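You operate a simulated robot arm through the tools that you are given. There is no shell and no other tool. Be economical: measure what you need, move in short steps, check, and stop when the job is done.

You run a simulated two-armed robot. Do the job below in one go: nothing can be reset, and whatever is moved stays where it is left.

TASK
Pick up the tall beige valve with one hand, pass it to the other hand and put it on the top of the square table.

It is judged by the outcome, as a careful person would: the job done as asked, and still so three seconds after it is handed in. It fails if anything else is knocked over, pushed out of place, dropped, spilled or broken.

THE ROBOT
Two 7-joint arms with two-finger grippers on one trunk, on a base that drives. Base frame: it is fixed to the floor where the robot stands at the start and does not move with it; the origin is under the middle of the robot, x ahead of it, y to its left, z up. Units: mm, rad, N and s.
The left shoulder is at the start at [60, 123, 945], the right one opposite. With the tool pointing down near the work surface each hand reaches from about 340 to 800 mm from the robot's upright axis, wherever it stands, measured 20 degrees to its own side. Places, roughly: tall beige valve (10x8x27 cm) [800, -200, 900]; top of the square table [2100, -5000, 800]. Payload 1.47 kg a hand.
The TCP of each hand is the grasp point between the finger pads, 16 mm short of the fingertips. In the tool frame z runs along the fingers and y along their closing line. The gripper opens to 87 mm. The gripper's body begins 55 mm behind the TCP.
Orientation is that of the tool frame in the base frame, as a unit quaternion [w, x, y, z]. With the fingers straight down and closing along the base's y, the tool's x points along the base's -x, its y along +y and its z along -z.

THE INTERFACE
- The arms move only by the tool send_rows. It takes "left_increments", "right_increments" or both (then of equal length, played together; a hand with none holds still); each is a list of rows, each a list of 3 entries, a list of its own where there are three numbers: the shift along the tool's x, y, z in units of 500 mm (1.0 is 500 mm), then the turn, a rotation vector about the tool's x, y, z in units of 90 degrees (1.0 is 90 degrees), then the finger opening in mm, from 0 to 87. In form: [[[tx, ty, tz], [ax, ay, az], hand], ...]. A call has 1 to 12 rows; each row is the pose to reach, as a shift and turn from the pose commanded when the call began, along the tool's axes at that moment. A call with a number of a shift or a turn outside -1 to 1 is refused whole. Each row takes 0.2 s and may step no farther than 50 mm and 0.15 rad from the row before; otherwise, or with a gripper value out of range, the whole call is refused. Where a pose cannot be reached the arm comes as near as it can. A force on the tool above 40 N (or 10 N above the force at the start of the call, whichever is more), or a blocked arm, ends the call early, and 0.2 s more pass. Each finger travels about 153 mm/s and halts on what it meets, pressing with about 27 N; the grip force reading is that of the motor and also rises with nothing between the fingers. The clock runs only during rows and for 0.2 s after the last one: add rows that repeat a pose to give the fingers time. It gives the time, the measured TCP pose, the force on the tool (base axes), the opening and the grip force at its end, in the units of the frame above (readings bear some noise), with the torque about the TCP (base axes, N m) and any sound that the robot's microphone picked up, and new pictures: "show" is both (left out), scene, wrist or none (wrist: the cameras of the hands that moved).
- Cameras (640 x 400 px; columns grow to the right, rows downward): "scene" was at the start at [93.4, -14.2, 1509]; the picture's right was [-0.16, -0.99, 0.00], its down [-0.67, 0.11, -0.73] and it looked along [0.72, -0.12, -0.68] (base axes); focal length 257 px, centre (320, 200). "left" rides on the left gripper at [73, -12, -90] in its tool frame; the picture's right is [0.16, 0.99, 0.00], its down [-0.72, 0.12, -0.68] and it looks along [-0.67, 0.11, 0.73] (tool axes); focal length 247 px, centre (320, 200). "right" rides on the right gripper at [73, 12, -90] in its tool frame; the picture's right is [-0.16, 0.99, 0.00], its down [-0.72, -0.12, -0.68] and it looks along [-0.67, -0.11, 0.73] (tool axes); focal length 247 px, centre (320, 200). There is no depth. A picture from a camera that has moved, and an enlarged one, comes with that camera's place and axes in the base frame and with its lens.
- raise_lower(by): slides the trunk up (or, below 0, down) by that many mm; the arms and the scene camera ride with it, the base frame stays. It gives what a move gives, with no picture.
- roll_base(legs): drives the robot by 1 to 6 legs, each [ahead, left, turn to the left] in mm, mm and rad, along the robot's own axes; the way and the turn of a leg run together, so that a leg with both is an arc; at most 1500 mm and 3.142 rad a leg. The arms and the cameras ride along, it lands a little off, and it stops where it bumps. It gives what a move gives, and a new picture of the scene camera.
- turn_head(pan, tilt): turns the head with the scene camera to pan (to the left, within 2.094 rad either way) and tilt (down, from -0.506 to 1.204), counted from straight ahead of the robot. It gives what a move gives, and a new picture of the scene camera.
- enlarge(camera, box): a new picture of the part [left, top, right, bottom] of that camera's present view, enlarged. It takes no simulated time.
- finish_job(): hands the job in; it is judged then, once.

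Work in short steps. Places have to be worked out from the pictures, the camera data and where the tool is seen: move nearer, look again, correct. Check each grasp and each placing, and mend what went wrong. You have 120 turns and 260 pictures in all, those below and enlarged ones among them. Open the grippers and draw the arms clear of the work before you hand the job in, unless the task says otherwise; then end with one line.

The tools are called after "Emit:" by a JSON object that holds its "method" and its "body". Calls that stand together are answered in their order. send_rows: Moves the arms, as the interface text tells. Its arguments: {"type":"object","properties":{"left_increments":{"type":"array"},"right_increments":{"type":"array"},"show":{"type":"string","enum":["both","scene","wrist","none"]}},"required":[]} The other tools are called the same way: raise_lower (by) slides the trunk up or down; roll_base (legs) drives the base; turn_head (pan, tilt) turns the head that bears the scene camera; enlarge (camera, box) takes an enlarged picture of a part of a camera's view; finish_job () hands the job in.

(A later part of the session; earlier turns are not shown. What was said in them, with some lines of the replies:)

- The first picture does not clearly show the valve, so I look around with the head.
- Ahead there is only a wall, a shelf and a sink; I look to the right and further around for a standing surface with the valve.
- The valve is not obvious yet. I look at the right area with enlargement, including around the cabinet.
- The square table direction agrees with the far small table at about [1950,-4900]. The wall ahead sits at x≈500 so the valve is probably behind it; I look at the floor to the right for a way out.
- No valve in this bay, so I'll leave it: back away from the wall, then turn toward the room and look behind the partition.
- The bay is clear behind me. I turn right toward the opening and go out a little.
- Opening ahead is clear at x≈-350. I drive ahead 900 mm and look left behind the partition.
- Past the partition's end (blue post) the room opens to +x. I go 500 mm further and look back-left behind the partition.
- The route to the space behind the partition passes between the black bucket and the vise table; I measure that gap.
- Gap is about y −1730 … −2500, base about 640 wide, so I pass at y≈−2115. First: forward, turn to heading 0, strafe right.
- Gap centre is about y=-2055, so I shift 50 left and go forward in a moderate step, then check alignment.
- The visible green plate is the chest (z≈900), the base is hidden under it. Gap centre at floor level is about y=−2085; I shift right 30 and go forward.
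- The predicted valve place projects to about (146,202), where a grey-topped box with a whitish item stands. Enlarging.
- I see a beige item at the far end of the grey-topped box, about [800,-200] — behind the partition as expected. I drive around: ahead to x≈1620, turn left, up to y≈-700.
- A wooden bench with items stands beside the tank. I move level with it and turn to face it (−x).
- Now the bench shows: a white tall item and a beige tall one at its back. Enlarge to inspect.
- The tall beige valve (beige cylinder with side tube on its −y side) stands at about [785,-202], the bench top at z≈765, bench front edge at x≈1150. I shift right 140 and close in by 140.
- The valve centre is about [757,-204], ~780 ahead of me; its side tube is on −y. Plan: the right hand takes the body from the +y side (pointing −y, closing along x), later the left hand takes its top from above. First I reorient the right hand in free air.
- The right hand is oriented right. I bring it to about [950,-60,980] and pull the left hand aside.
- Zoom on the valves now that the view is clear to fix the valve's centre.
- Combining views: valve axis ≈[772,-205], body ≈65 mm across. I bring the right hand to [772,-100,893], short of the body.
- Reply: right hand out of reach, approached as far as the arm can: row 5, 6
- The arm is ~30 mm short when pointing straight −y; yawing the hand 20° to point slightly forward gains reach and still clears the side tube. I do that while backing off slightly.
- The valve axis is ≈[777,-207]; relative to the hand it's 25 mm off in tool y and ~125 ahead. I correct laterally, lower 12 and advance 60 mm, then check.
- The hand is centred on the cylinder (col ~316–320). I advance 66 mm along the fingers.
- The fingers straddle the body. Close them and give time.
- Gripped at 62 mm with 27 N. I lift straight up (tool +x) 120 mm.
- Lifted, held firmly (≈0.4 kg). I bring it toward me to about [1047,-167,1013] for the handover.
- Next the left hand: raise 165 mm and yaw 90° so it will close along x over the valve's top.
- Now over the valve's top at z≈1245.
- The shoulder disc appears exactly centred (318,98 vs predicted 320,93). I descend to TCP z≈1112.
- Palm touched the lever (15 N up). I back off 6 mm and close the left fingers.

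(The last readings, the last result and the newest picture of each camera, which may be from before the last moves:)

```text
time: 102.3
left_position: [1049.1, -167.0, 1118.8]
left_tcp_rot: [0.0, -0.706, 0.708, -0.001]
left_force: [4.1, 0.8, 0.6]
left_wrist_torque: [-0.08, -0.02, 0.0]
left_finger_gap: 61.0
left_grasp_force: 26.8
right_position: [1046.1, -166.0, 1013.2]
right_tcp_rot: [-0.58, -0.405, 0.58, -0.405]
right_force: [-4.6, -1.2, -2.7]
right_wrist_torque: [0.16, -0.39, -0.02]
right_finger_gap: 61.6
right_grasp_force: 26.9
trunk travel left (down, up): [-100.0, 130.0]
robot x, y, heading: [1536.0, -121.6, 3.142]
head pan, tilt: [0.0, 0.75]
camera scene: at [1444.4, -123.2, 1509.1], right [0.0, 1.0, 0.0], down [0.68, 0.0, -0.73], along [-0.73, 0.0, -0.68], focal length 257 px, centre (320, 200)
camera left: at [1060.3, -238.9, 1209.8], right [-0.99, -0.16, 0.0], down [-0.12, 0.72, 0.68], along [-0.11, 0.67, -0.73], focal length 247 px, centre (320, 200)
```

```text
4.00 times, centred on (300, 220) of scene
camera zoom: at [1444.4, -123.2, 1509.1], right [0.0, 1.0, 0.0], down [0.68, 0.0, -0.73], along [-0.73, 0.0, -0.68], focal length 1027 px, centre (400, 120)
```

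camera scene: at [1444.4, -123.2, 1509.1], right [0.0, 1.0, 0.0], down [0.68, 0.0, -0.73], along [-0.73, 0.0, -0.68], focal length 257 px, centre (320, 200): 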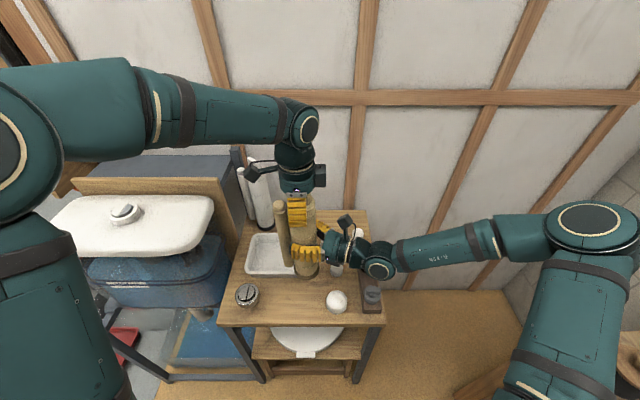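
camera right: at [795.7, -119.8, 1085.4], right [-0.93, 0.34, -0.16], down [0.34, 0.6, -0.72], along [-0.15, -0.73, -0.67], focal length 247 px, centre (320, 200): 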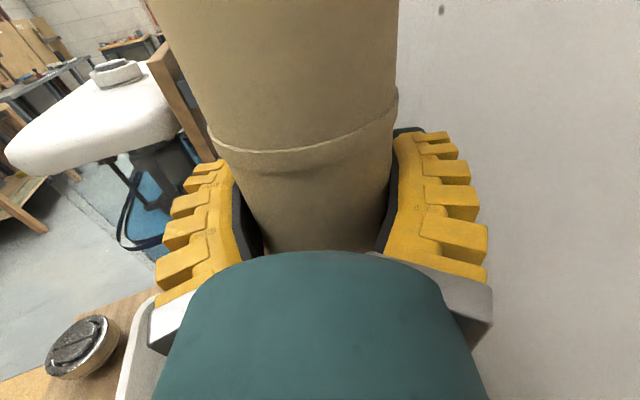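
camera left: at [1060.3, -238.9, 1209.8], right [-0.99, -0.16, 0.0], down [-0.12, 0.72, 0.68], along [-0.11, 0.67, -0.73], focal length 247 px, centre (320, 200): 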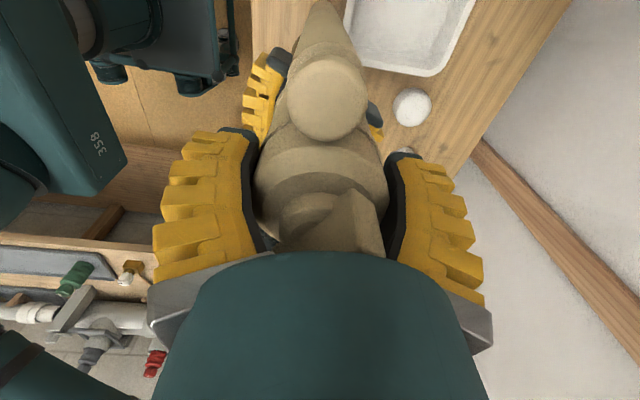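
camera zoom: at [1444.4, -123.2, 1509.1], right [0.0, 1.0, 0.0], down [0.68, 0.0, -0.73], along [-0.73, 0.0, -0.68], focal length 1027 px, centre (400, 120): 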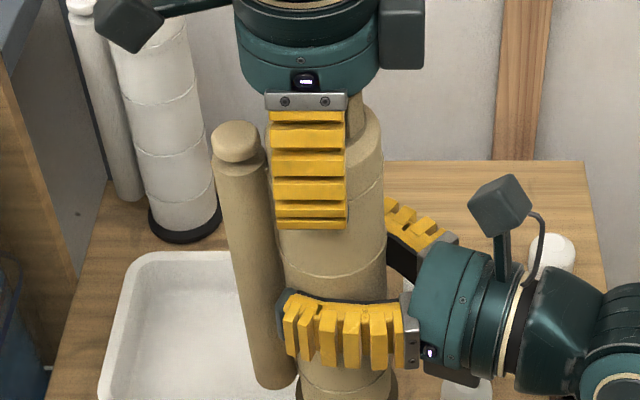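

Left grips at 61 mm, 27 N, with good overlap. Now open the right hand, then draw it back along its fingers.

Emit:
{"method": "send_rows", "body": {"right_increments": [[[0, 0, 0], [0, 0, 0], 70], [[0, 0, 0], [0, 0, 0], 87], [[0, 0, 0], [0, 0, 0], 87]], "show": "none"}}

Emit:
{"method": "send_rows", "body": {"right_increments": [[[0, 0, -0.05], [0, 0, 0], 87], [[0, 0, -0.11], [0, 0, 0], 87], [[0, 0, -0.18], [0, 0, 0], 87], [[0, 0, -0.26], [0, 0, 0], 87], [[0, 0, -0.3], [0, 0, 0], 87]], "show": "scene"}}

Emit:
{"method": "enlarge", "body": {"camera": "scene", "box": [200, 150, 400, 275]}}

```text
time: 103.1
left_position: [1048.5, -167.4, 1119.2]
left_tcp_rot: [0.0, 0.707, -0.707, -0.001]
left_force: [-0.4, -0.4, 0.4]
left_wrist_torque: [-0.02, 0.0, 0.01]
left_finger_gap: 60.9
left_grasp_force: 26.8
right_position: [1046.8, -166.5, 1013.2]
right_tcp_rot: [-0.579, -0.406, 0.579, -0.406]
right_force: [-0.6, 0.7, 0.3]
right_wrist_torque: [0.01, -0.01, 0.0]
right_finger_gap: 86.9
right_grasp_force: 0.1
trunk travel left (down, up): [-100.0, 130.0]
robot x, y, heading: [1534.4, -124.7, 3.146]
head pan, tilt: [0.0, 0.75]
```

```text
time: 104.3
left_position: [1047.7, -166.4, 1120.7]
left_tcp_rot: [0.0, -0.707, 0.707, 0.0]
left_force: [-0.1, 0.5, -1.1]
left_wrist_torque: [-0.02, 0.0, 0.02]
left_finger_gap: 60.8
left_grasp_force: 26.7
right_position: [1097.9, -28.2, 1014.9]
right_tcp_rot: [0.579, 0.405, -0.579, 0.407]
right_force: [0.0, 0.3, 0.3]
right_wrist_torque: [0.0, 0.0, 0.01]
right_finger_gap: 87.0
right_grasp_force: 0.0
trunk travel left (down, up): [-100.0, 130.0]
robot x, y, heading: [1533.4, -122.8, 3.145]
head pan, tilt: [0.0, 0.75]
camera scene: at [1444.5, -123.1, 1509.1], right [0.0, 1.0, 0.0], down [0.68, 0.0, -0.73], along [-0.73, 0.0, -0.68], focal length 257 px, centre (320, 200)
```

scene: 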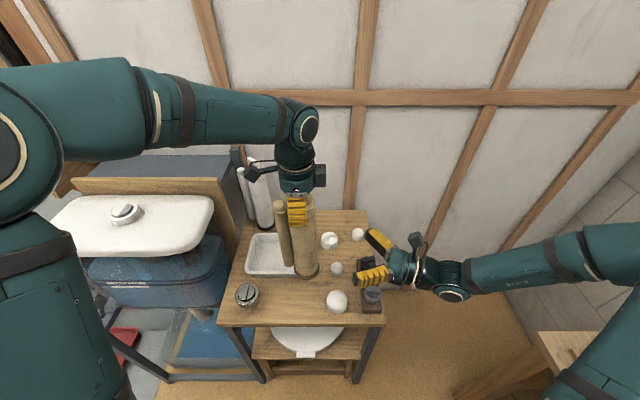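

```text
3.20 times, centred on (300, 212) of scene
camera zoom: at [1444.5, -123.1, 1509.1], right [0.0, 1.0, 0.0], down [0.68, 0.0, -0.73], along [-0.73, 0.0, -0.68], focal length 822 px, centre (384, 160)
```

zoom: 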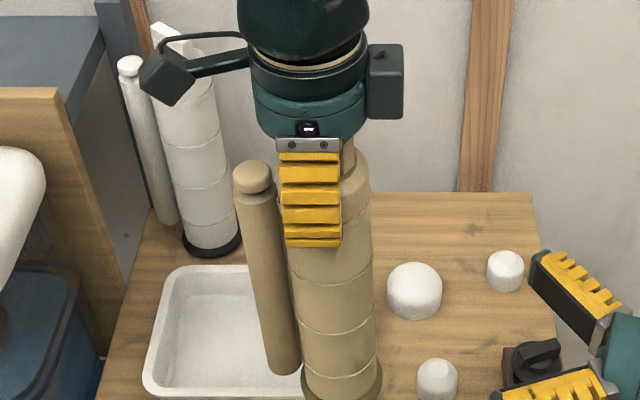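

The handover worked; the valve hangs upright in the left hand. I back away from the bench and turn left toward the room's far side.

Emit:
{"method": "roll_base", "body": {"legs": [[-220, 0, 0], [0, 0, 1.57]]}}

Emit:
{"method": "turn_head", "body": {"pan": 0, "tilt": 0.5}}

```text
time: 109.8
left_position: [1810.0, -609.0, 1118.7]
left_tcp_rot: [0.0, 1.0, 0.008, 0.0]
left_force: [0.1, 0.2, -0.2]
left_wrist_torque: [0.02, 0.0, 0.01]
left_finger_gap: 60.7
left_grasp_force: 26.6
right_position: [1669.3, -562.7, 1014.2]
right_tcp_rot: [0.117, 0.697, -0.117, 0.697]
right_force: [-0.4, 0.5, -0.6]
right_wrist_torque: [0.02, 0.01, -0.02]
right_finger_gap: 86.9
right_grasp_force: 0.2
trunk travel left (down, up): [-100.0, 130.0]
robot x, y, heading: [1757.5, -119.6, -1.553]
head pan, tilt: [0.0, 0.75]
camera scene: at [1760.5, -216.5, 1509.1], right [-1.0, -0.02, 0.0], down [-0.01, 0.68, -0.73], along [0.01, -0.73, -0.68], focal length 257 px, centre (320, 200)
```

scene: 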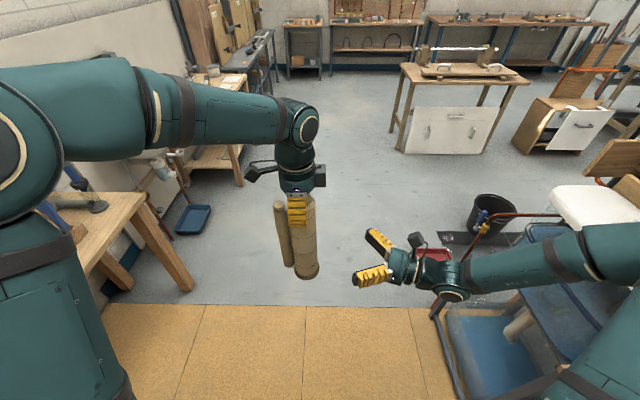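

```text
time: 110.6
left_position: [1809.3, -609.8, 1119.1]
left_tcp_rot: [0.0, 1.0, 0.008, 0.001]
left_force: [0.1, 0.1, -0.2]
left_wrist_torque: [0.01, 0.02, -0.01]
left_finger_gap: 60.8
left_grasp_force: 27.5
right_position: [1668.4, -561.2, 1014.0]
right_tcp_rot: [0.117, 0.697, -0.117, 0.697]
right_force: [0.9, 1.0, -0.2]
right_wrist_torque: [-0.01, -0.02, 0.0]
right_finger_gap: 87.2
right_grasp_force: 0.0
trunk travel left (down, up): [-100.0, 130.0]
robot x, y, heading: [1754.9, -126.9, -1.551]
head pan, tilt: [0.0, 0.499]
camera scene: at [1760.4, -224.6, 1531.0], right [-1.0, -0.02, 0.0], down [-0.01, 0.48, -0.88], along [0.01, -0.88, -0.48], focal length 257 px, centre (320, 200)
```

scene: 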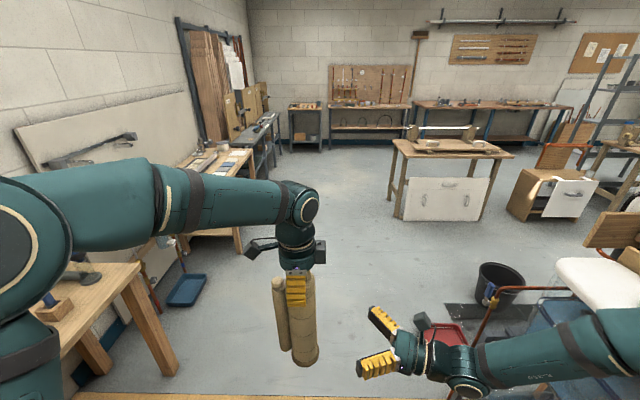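

The way south along x≈1760 is clear; the square table is visible at (305,105). I drive 2700 ahead in legs with a slight shift left.

Emit:
{"method": "roll_base", "body": {"legs": [[1400, 0, 0], [1300, 100, -0.02]]}}

Emit:
{"method": "enlarge", "body": {"camera": "scene", "box": [200, 60, 440, 210]}}

```text
time: 123.8
left_position: [1893.8, -3325.0, 1118.8]
left_tcp_rot: [0.001, 1.0, -0.016, 0.0]
left_force: [-0.4, -0.9, 1.0]
left_wrist_torque: [0.0, 0.0, 0.0]
left_finger_gap: 60.6
left_grasp_force: 26.9
right_position: [1758.3, -3270.1, 1013.4]
right_tcp_rot: [0.135, 0.694, -0.135, 0.694]
right_force: [-0.6, 0.2, -0.2]
right_wrist_torque: [-0.01, 0.03, -0.03]
right_finger_gap: 87.2
right_grasp_force: 0.0
trunk travel left (down, up): [-100.0, 130.0]
robot x, y, heading: [1867.9, -2834.9, -1.603]
head pan, tilt: [0.0, 0.499]
camera scene: at [1865.7, -2936.9, 1531.0], right [-1.0, 0.03, 0.0], down [0.02, 0.48, -0.88], along [-0.03, -0.88, -0.48], focal length 257 px, centre (320, 200)
```

scene: 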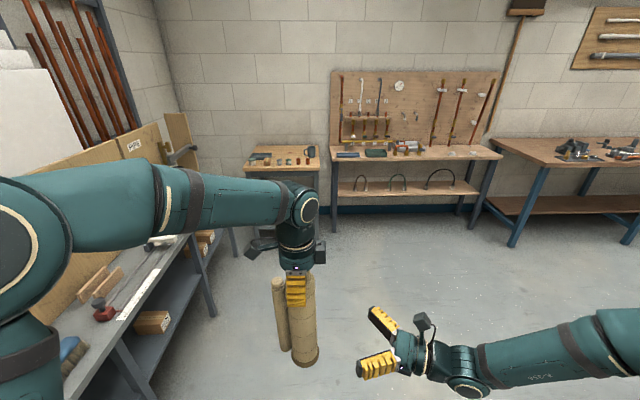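

```text
2.67 times, centred on (320, 135) of scene
camera zoom: at [1865.7, -2936.9, 1531.0], right [-1.0, 0.03, 0.0], down [0.02, 0.48, -0.88], along [-0.03, -0.88, -0.48], focal length 685 px, centre (320, 373)
```

zoom: 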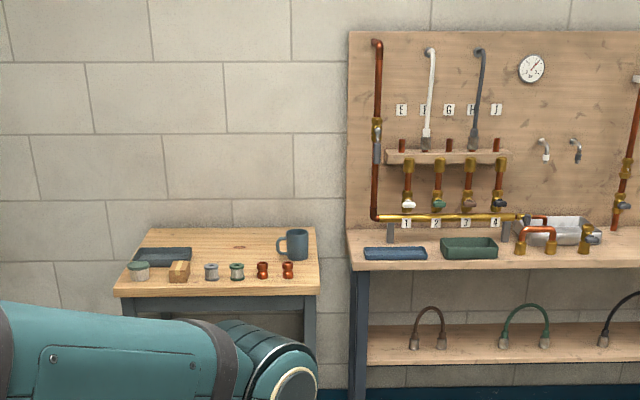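

The square table spans about x 1800–2385, y −4760…−5380 with a row of fittings at y≈−4935, a mug right-back and a tray left-back; the middle is free near [2080,-5080]. I raise the trunk, draw the right hand aside and drive on.

Emit:
{"method": "raise_lower", "body": {"by": 120}}

Emit:
{"method": "send_rows", "body": {"right_increments": [[[0, 0, -0.07], [0, 0, 0], 87], [[0, 0, -0.14], [0, 0, 0], 87], [[0, -0.06, -0.21], [0, 0, 0], 87], [[0, -0.12, -0.24], [0, 0, 0], 87], [[0, -0.18, -0.26], [0, 0, 0], 87]], "show": "none"}}

Emit:
{"method": "roll_base", "body": {"legs": [[1000, 100, 0.03]]}}

Emit:
{"method": "turn_head", "body": {"pan": 0, "tilt": 0.7}}

```text
time: 125.3
left_position: [1895.8, -3324.3, 1238.6]
left_tcp_rot: [0.0, 1.0, -0.016, 0.001]
left_force: [-0.2, -0.4, -4.4]
left_wrist_torque: [0.0, 0.01, 0.01]
left_finger_gap: 60.1
left_grasp_force: 26.9
right_position: [1757.1, -3270.1, 1133.3]
right_tcp_rot: [0.134, 0.694, -0.135, 0.694]
right_force: [0.0, 0.3, 0.8]
right_wrist_torque: [0.0, 0.01, 0.01]
right_finger_gap: 86.9
right_grasp_force: 0.0
trunk travel left (down, up): [-220.0, 10.0]
robot x, y, heading: [1868.9, -2831.1, -1.61]
head pan, tilt: [0.0, 0.499]
```

```text
time: 126.5
left_position: [1896.3, -3323.9, 1239.3]
left_tcp_rot: [0.001, 1.0, -0.017, 0.0]
left_force: [-0.1, 0.4, -3.8]
left_wrist_torque: [-0.02, -0.01, 0.02]
left_finger_gap: 60.2
left_grasp_force: 26.9
right_position: [1671.3, -3135.6, 1135.7]
right_tcp_rot: [0.135, 0.694, -0.133, 0.695]
right_force: [0.5, 0.3, 0.2]
right_wrist_torque: [-0.03, -0.01, -0.01]
right_finger_gap: 86.8
right_grasp_force: 0.1
trunk travel left (down, up): [-220.0, 10.0]
robot x, y, heading: [1869.4, -2835.5, -1.603]
head pan, tilt: [0.0, 0.499]
```

```text
time: 131.8
left_position: [1989.5, -4336.4, 1239.8]
left_tcp_rot: [0.0, 1.0, -0.003, 0.0]
left_force: [0.9, 0.1, -3.3]
left_wrist_torque: [0.02, 0.0, 0.0]
left_finger_gap: 60.0
left_grasp_force: 27.0
right_position: [1761.8, -4156.9, 1134.3]
right_tcp_rot: [0.125, 0.696, -0.125, 0.695]
right_force: [0.2, -0.2, 0.2]
right_wrist_torque: [-0.02, 0.0, 0.03]
right_finger_gap: 87.0
right_grasp_force: 0.1
trunk travel left (down, up): [-220.0, 10.0]
robot x, y, heading: [1945.5, -3847.6, -1.579]
head pan, tilt: [0.0, 0.499]
camera scene: at [1950.4, -3950.8, 1651.1], right [-1.0, 0.01, 0.0], down [0.0, 0.48, -0.88], along [-0.01, -0.88, -0.48], focal length 257 px, centre (320, 200)
```

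scene: 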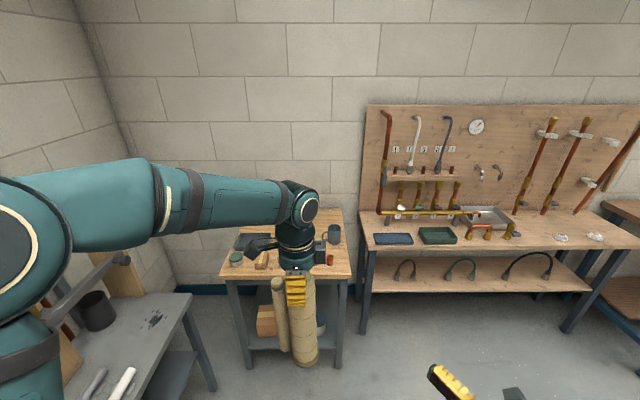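

```text
time: 132.5
left_position: [1990.7, -4336.1, 1239.4]
left_tcp_rot: [0.0, 1.0, -0.003, 0.0]
left_force: [0.2, 0.2, -4.3]
left_wrist_torque: [0.0, 0.02, -0.03]
left_finger_gap: 60.0
left_grasp_force: 26.5
right_position: [1761.5, -4156.8, 1135.4]
right_tcp_rot: [0.125, 0.696, -0.126, 0.696]
right_force: [-0.5, 0.2, 0.6]
right_wrist_torque: [0.0, -0.01, -0.04]
right_finger_gap: 86.8
right_grasp_force: 0.2
trunk travel left (down, up): [-220.0, 10.0]
robot x, y, heading: [1952.7, -3849.9, -1.579]
head pan, tilt: [0.0, 0.7]
camera scene: at [1950.4, -3944.3, 1633.4], right [-1.0, 0.01, 0.0], down [0.0, 0.64, -0.77], along [-0.01, -0.77, -0.64], focal length 257 px, centre (320, 200)
```

scene: 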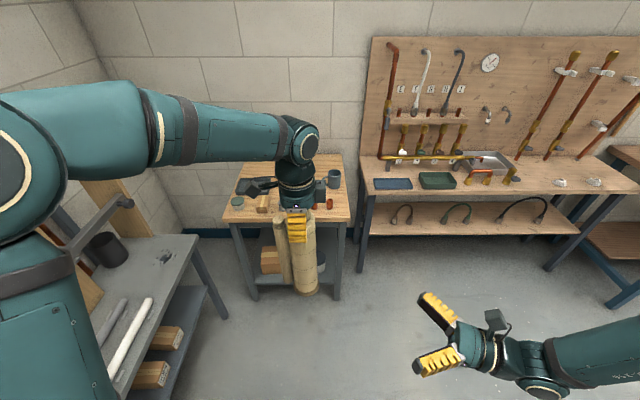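

The front table edge is y≈−4795. I drive 530 more ahead and 60 left, then look down at the table.

Emit:
{"method": "roll_base", "body": {"legs": [[530, 60, 0.008]]}}

Emit:
{"method": "enlarge", "body": {"camera": "scene", "box": [160, 150, 480, 350]}}

```text
time: 135.6
left_position: [2053.8, -4866.4, 1240.2]
left_tcp_rot: [0.0, 1.0, 0.001, 0.0]
left_force: [-0.1, -0.5, -3.8]
left_wrist_torque: [0.02, 0.02, -0.02]
left_finger_gap: 60.2
left_grasp_force: 26.9
right_position: [1823.7, -4689.2, 1134.4]
right_tcp_rot: [0.121, 0.696, -0.121, 0.697]
right_force: [0.1, -0.2, -0.1]
right_wrist_torque: [0.01, 0.0, 0.04]
right_finger_gap: 86.8
right_grasp_force: 0.1
trunk travel left (down, up): [-220.0, 10.0]
robot x, y, heading: [2010.7, -4381.4, -1.576]
head pan, tilt: [0.0, 0.7]
camera scene: at [2009.9, -4475.4, 1633.3], right [-1.0, 0.0, 0.0], down [0.0, 0.64, -0.76], along [0.0, -0.76, -0.64], focal length 257 px, centre (320, 200)
```

scene: 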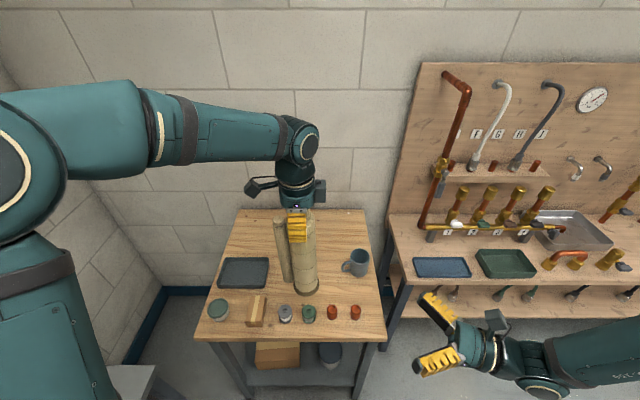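

```text
2.00 times, centred on (320, 250) of scene
camera zoom: at [2009.9, -4475.4, 1633.3], right [-1.0, 0.0, 0.0], down [0.0, 0.64, -0.76], along [0.0, -0.76, -0.64], focal length 514 px, centre (320, 100)
```

zoom: 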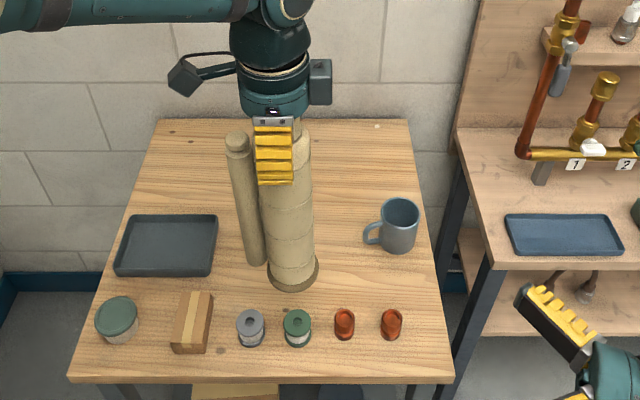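

The free area is around [2050,-5090], between tray and mug and behind the fittings. I move the valve forward there, lowering to TCP z≈1140 once past the fittings.

Emit:
{"method": "send_rows", "body": {"left_increments": [[[0, 0.07, 0], [0, 0, 0], 40], [[0, 0.14, 0], [0, 0, 0], 40], [[0, 0.21, 0], [0, 0, 0], 40], [[0, 0.28, 0.04], [0, 0, 0], 40], [[0, 0.34, 0.09], [0, 0, 0], 40], [[0, 0.4, 0.14], [0, 0, 0], 40], [[0, 0.448, 0.2], [0, 0, 0], 40], [[0, 0.448, 0.2], [0, 0, 0], 40]], "show": "both"}}

Emit:
{"method": "enlarge", "body": {"camera": "scene", "box": [160, 150, 480, 350]}}

```text
time: 137.4
left_position: [2055.8, -5091.7, 1139.2]
left_tcp_rot: [0.001, 1.0, 0.001, 0.0]
left_force: [-0.1, 0.4, -4.1]
left_wrist_torque: [0.0, 0.0, -0.05]
left_finger_gap: 60.4
left_grasp_force: 27.1
right_position: [1824.2, -4688.5, 1134.5]
right_tcp_rot: [0.123, 0.696, -0.123, 0.696]
right_force: [0.2, -0.4, 0.1]
right_wrist_torque: [0.0, 0.01, -0.03]
right_finger_gap: 87.2
right_grasp_force: 0.1
trunk travel left (down, up): [-220.0, 10.0]
robot x, y, heading: [2008.4, -4378.5, -1.572]
head pan, tilt: [0.0, 0.7]
camera scene: at [2010.1, -4473.8, 1633.5], right [-1.0, 0.0, 0.0], down [0.0, 0.64, -0.77], along [0.0, -0.77, -0.64], focal length 257 px, centre (320, 200)
camera left: at [2127.5, -5079.0, 1228.8], right [0.16, -0.99, 0.0], down [-0.72, -0.12, 0.68], along [-0.67, -0.11, -0.73], focal length 247 px, centre (320, 200)
```

scene: 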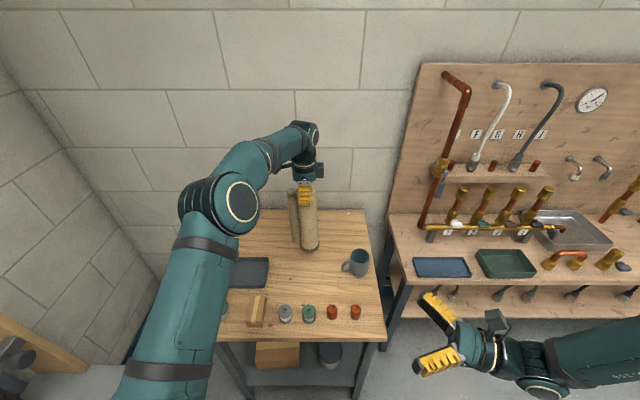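
left: 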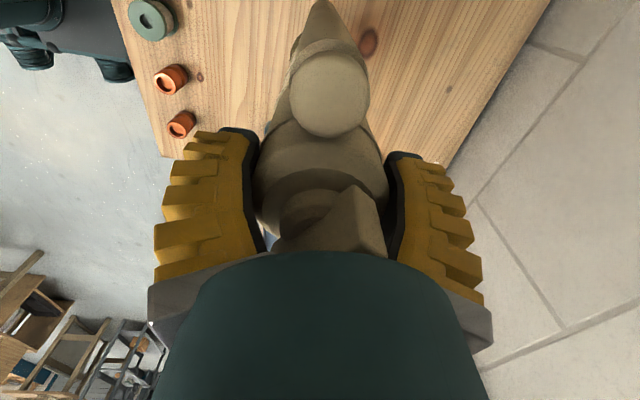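

```text
2.00 times, centred on (320, 250) of scene
camera zoom: at [2010.1, -4473.8, 1633.5], right [-1.0, 0.0, 0.0], down [0.0, 0.64, -0.77], along [0.0, -0.77, -0.64], focal length 514 px, centre (320, 100)
```

zoom: 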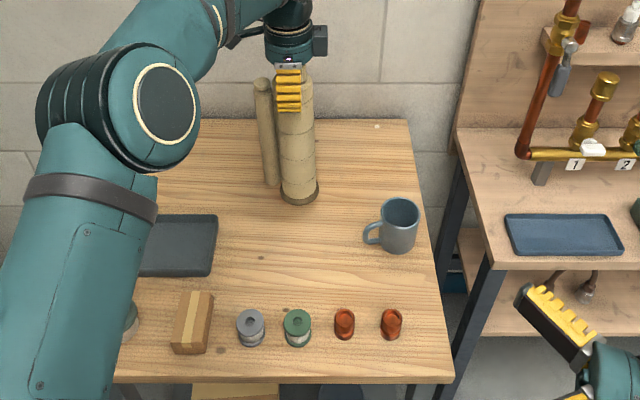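

Position is good, bottom still ~100 mm above the table. I lower 80 mm first.

Emit:
{"method": "send_rows", "body": {"left_increments": [[[0, 0, 0.05], [0, 0, 0], 40], [[0, 0, 0.1], [0, 0, 0], 40], [[0, 0, 0.14], [0, 0, 0], 40], [[0, 0, 0.16], [0, 0, 0], 40], [[0, 0, 0.16], [0, 0, 0], 40]], "show": "scene"}}

Emit:
{"method": "enlarge", "body": {"camera": "scene", "box": [240, 180, 400, 280]}}

```text
time: 138.6
left_position: [2055.3, -5090.9, 1059.7]
left_tcp_rot: [0.0, 1.0, 0.001, 0.0]
left_force: [-0.5, 1.4, -3.3]
left_wrist_torque: [0.01, -0.01, 0.0]
left_finger_gap: 60.4
left_grasp_force: 27.2
right_position: [1822.9, -4689.1, 1134.2]
right_tcp_rot: [0.122, 0.697, -0.122, 0.696]
right_force: [0.4, -0.6, -0.4]
right_wrist_torque: [0.01, -0.03, 0.02]
right_finger_gap: 86.8
right_grasp_force: 0.0
trunk travel left (down, up): [-220.0, 10.0]
robot x, y, heading: [2011.5, -4380.6, -1.572]
head pan, tilt: [0.0, 0.7]
camera scene: at [2009.9, -4475.0, 1633.4], right [-1.0, 0.0, 0.0], down [0.0, 0.64, -0.76], along [0.0, -0.76, -0.64], focal length 257 px, centre (320, 200)
```

scene: 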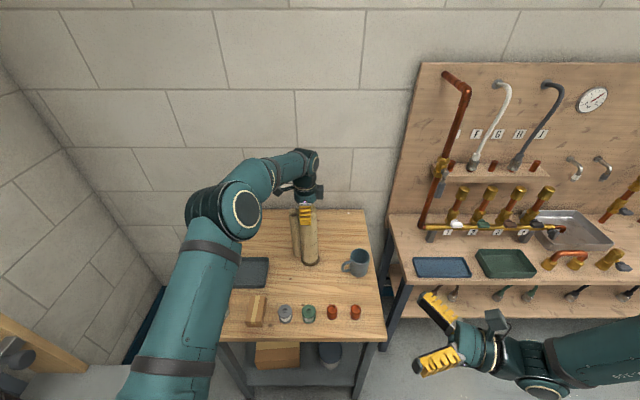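

```text
4.00 times, centred on (320, 230) of scene
camera zoom: at [2009.9, -4475.0, 1633.4], right [-1.0, 0.0, 0.0], down [0.0, 0.64, -0.76], along [0.0, -0.76, -0.64], focal length 1027 px, centre (320, 80)
```

zoom: 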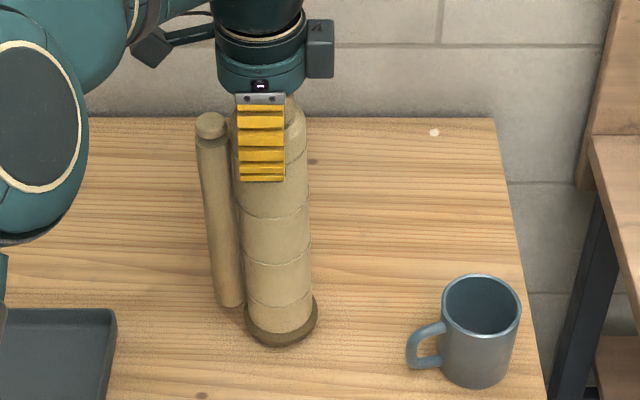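

Nearly down. I creep down in 4 mm steps, the force guard ending the call on contact.

Emit:
{"method": "send_rows", "body": {"left_increments": [[[0, 0, 0.008], [0, 0, 0], 40], [[0, 0, 0.016], [0, 0, 0], 40], [[0, 0, 0.024], [0, 0, 0], 40], [[0, 0, 0.032], [0, 0, 0], 40]], "show": "none"}}

```text
time: 139.6
left_position: [2054.4, -5090.6, 1047.7]
left_tcp_rot: [0.003, 1.0, 0.002, 0.0]
left_force: [-2.4, 0.5, 22.6]
left_wrist_torque: [0.18, -0.18, -0.01]
left_finger_gap: 60.7
left_grasp_force: 26.9
right_position: [1822.2, -4686.7, 1136.2]
right_tcp_rot: [0.123, 0.696, -0.121, 0.697]
right_force: [0.8, 0.5, -0.1]
right_wrist_torque: [0.0, 0.02, 0.0]
right_finger_gap: 87.1
right_grasp_force: 0.1
trunk travel left (down, up): [-220.0, 10.0]
robot x, y, heading: [2009.7, -4378.1, -1.569]
head pan, tilt: [0.0, 0.7]
```

Contact with the table (22 N). I ease up 3 mm to unload.

Emit:
{"method": "send_rows", "body": {"left_increments": [[[0, 0, -0.006], [0, 0, 0], 40], [[0, 0, -0.006], [0, 0, 0], 40]], "show": "none"}}

Emit:
{"method": "enlarge", "body": {"camera": "scene", "box": [240, 180, 400, 280]}}

```text
time: 140.2
left_position: [2053.4, -5088.1, 1048.0]
left_tcp_rot: [0.002, 1.0, 0.002, 0.0]
left_force: [-3.2, -1.2, 17.1]
left_wrist_torque: [-0.16, 0.46, 0.02]
left_finger_gap: 60.5
left_grasp_force: 27.0
right_position: [1821.6, -4687.7, 1135.4]
right_tcp_rot: [0.122, 0.696, -0.121, 0.697]
right_force: [-0.5, 0.7, -0.8]
right_wrist_torque: [0.01, 0.02, -0.02]
right_finger_gap: 87.1
right_grasp_force: 0.1
trunk travel left (down, up): [-220.0, 10.0]
robot x, y, heading: [2009.8, -4378.6, -1.566]
head pan, tilt: [0.0, 0.7]
```

```text
4.00 times, centred on (320, 230) of scene
camera zoom: at [2009.2, -4472.8, 1633.5], right [-1.0, 0.0, 0.0], down [0.0, 0.64, -0.77], along [0.0, -0.77, -0.64], focal length 1027 px, centre (320, 80)
```

zoom: 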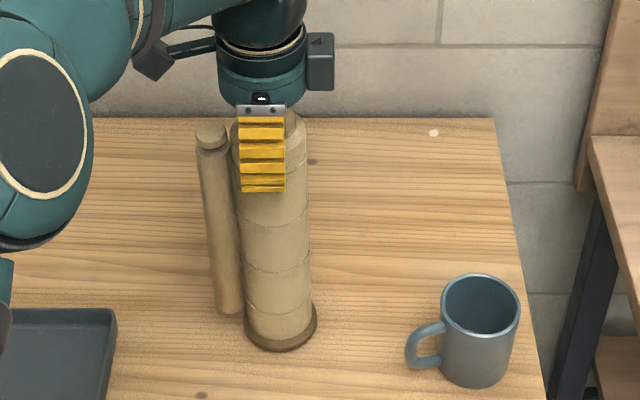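

Still pressing 17 N; I ease up another 4 mm.

Emit:
{"method": "send_rows", "body": {"left_increments": [[[0, 0, -0.004], [0, 0, 0], 40], [[0, 0, -0.007], [0, 0, 0], 40], [[0, 0, -0.007], [0, 0, 0], 40]], "show": "none"}}

```text
time: 141.0
left_position: [2054.5, -5089.5, 1047.8]
left_tcp_rot: [-0.002, 1.0, 0.001, 0.0]
left_force: [-0.8, 0.3, -1.3]
left_wrist_torque: [-0.03, 0.18, 0.01]
left_finger_gap: 60.5
left_grasp_force: 27.0
right_position: [1823.1, -4688.6, 1134.7]
right_tcp_rot: [0.122, 0.697, -0.122, 0.697]
right_force: [-0.1, -0.9, 0.1]
right_wrist_torque: [0.01, 0.02, 0.04]
right_finger_gap: 87.2
right_grasp_force: 0.1
trunk travel left (down, up): [-220.0, 10.0]
robot x, y, heading: [2009.2, -4380.0, -1.576]
head pan, tilt: [0.0, 0.7]
```

Load is now nearly neutral with the valve standing on the table. I open the fingers gently.

Emit:
{"method": "send_rows", "body": {"left_increments": [[[0, 0, 0], [0, 0, 0], 62], [[0, 0, 0], [0, 0, 0], 66], [[0, 0, 0], [0, 0, 0], 75], [[0, 0, 0], [0, 0, 0], 87], [[0, 0, 0], [0, 0, 0], 87]], "show": "wrist"}}

Emit:
{"method": "enlarge", "body": {"camera": "scene", "box": [240, 180, 400, 280]}}

```text
time: 142.2
left_position: [2053.1, -5090.1, 1050.9]
left_tcp_rot: [0.0, 1.0, 0.001, 0.0]
left_force: [-0.6, 0.0, 0.7]
left_wrist_torque: [-0.01, -0.02, 0.02]
left_finger_gap: 87.1
left_grasp_force: 0.1
right_position: [1822.9, -4688.0, 1135.5]
right_tcp_rot: [0.123, 0.697, -0.123, 0.696]
right_force: [0.3, -0.4, 0.1]
right_wrist_torque: [-0.01, 0.01, 0.0]
right_finger_gap: 87.0
right_grasp_force: 0.1
trunk travel left (down, up): [-220.0, 10.0]
robot x, y, heading: [2005.0, -4379.8, -1.57]
head pan, tilt: [0.0, 0.7]
camera left: at [2127.2, -5078.1, 1140.2], right [0.16, -0.99, 0.0], down [-0.72, -0.12, 0.68], along [-0.67, -0.11, -0.73], focal length 247 px, centre (320, 200)
```

left: 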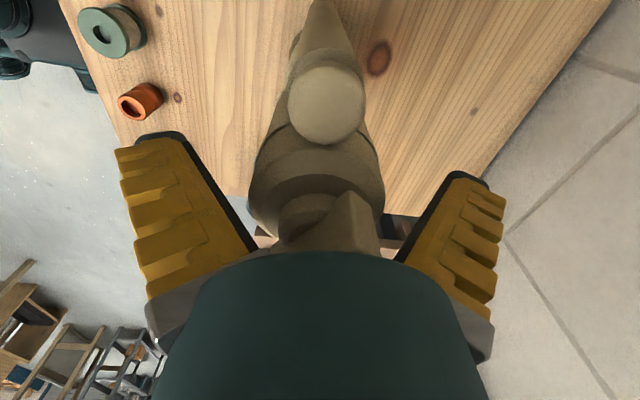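

```text
4.00 times, centred on (320, 230) of scene
camera zoom: at [2009.9, -4474.6, 1633.4], right [-1.0, 0.0, 0.0], down [0.0, 0.64, -0.76], along [0.0, -0.76, -0.64], focal length 1027 px, centre (320, 80)
```

zoom: 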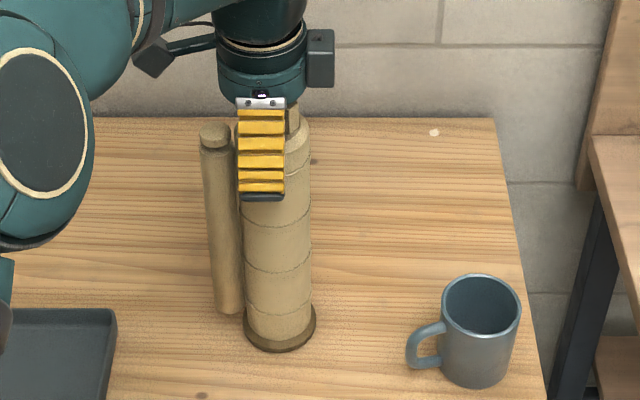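

Free and standing. I lift the left hand straight up 130 mm, then back off.

Emit:
{"method": "send_rows", "body": {"left_increments": [[[0, 0, -0.04], [0, 0, 0], 87], [[0, 0, -0.1], [0, 0, 0], 87], [[0, 0, -0.17], [0, 0, 0], 87], [[0, 0, -0.24], [0, 0, 0], 87], [[0, 0, -0.3], [0, 0, 0], 87], [[0, -0.08, -0.34], [0, 0, 0], 87], [[0, -0.16, -0.36], [0, 0, 0], 87], [[0, -0.24, -0.36], [0, 0, 0], 87], [[0, -0.32, -0.36], [0, 0, 0], 87], [[0, -0.4, -0.36], [0, 0, 0], 87]], "show": "scene"}}

Emit:
{"method": "roll_base", "body": {"legs": [[-250, 0, 0]]}}

Emit:
{"method": "enlarge", "body": {"camera": "scene", "box": [200, 140, 440, 290]}}

```text
time: 144.4
left_position: [2053.4, -4889.5, 1228.4]
left_tcp_rot: [0.001, 1.0, 0.001, 0.0]
left_force: [-0.2, 0.6, -0.3]
left_wrist_torque: [-0.02, 0.01, 0.0]
left_finger_gap: 87.2
left_grasp_force: 0.0
right_position: [1822.8, -4687.5, 1135.3]
right_tcp_rot: [0.124, 0.696, -0.122, 0.697]
right_force: [-0.5, 0.4, 0.6]
right_wrist_torque: [-0.02, -0.01, -0.01]
right_finger_gap: 86.9
right_grasp_force: 0.2
trunk travel left (down, up): [-220.0, 10.0]
robot x, y, heading: [2007.4, -4377.4, -1.57]
head pan, tilt: [0.0, 0.7]
camera scene: at [2010.1, -4473.0, 1633.5], right [-1.0, 0.0, 0.0], down [0.0, 0.64, -0.77], along [0.0, -0.77, -0.64], focal length 257 px, centre (320, 200)
```

scene: 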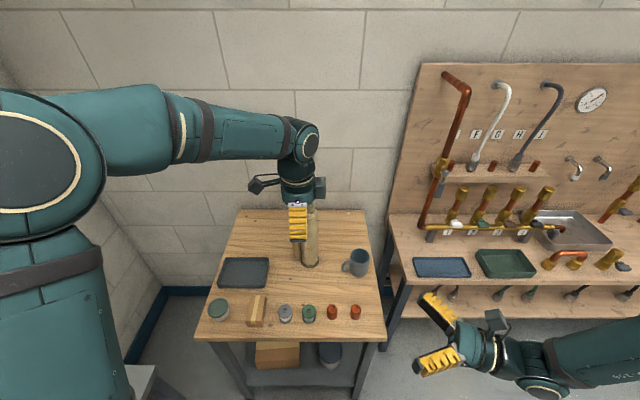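

```text
time: 146.2
left_position: [2054.3, -4639.8, 1227.8]
left_tcp_rot: [0.0, 1.0, 0.004, 0.0]
left_force: [0.6, 0.7, 0.1]
left_wrist_torque: [-0.04, 0.02, 0.04]
left_finger_gap: 87.2
left_grasp_force: 0.1
right_position: [1823.6, -4438.4, 1136.2]
right_tcp_rot: [0.121, 0.696, -0.12, 0.697]
right_force: [0.1, -0.7, 0.3]
right_wrist_torque: [0.04, 0.05, 0.0]
right_finger_gap: 86.9
right_grasp_force: 0.0
trunk travel left (down, up): [-220.0, 10.0]
robot x, y, heading: [2009.6, -4131.5, -1.56]
head pan, tilt: [0.0, 0.7]
camera scene: at [2009.3, -4223.7, 1633.4], right [-1.0, -0.01, 0.0], down [0.0, 0.64, -0.77], along [0.01, -0.77, -0.64], focal length 257 px, centre (320, 200)
```

scene: 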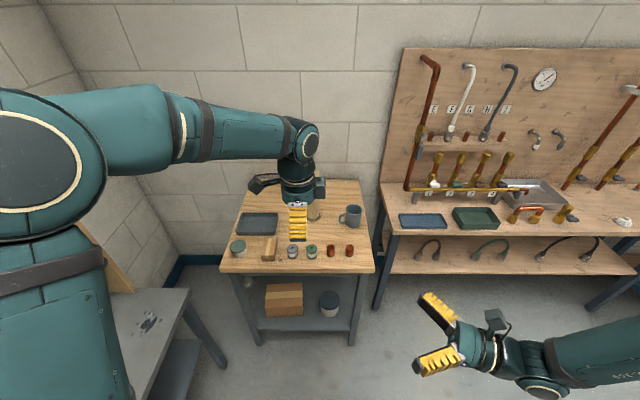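

```text
2.67 times, centred on (320, 215) of scene
camera zoom: at [2009.3, -4223.7, 1633.4], right [-1.0, -0.01, 0.0], down [0.0, 0.64, -0.77], along [0.01, -0.77, -0.64], focal length 685 px, centre (320, 160)
```

zoom: 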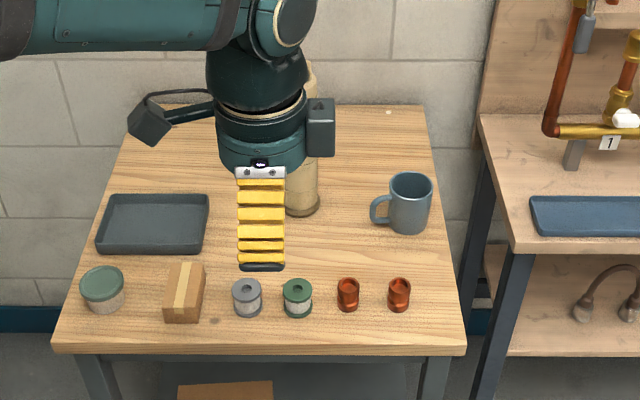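

The valve stands upright on the square table behind the hand, nothing else has moved, both grippers are open and clear.

Emit:
{"method": "finish_job", "body": {}}

```text
The job is handed in.
```

The tall beige valve was picked up with the right hand, passed to the left, and now stands upright near the middle of the square table; the last pictures show nothing on the table moved.
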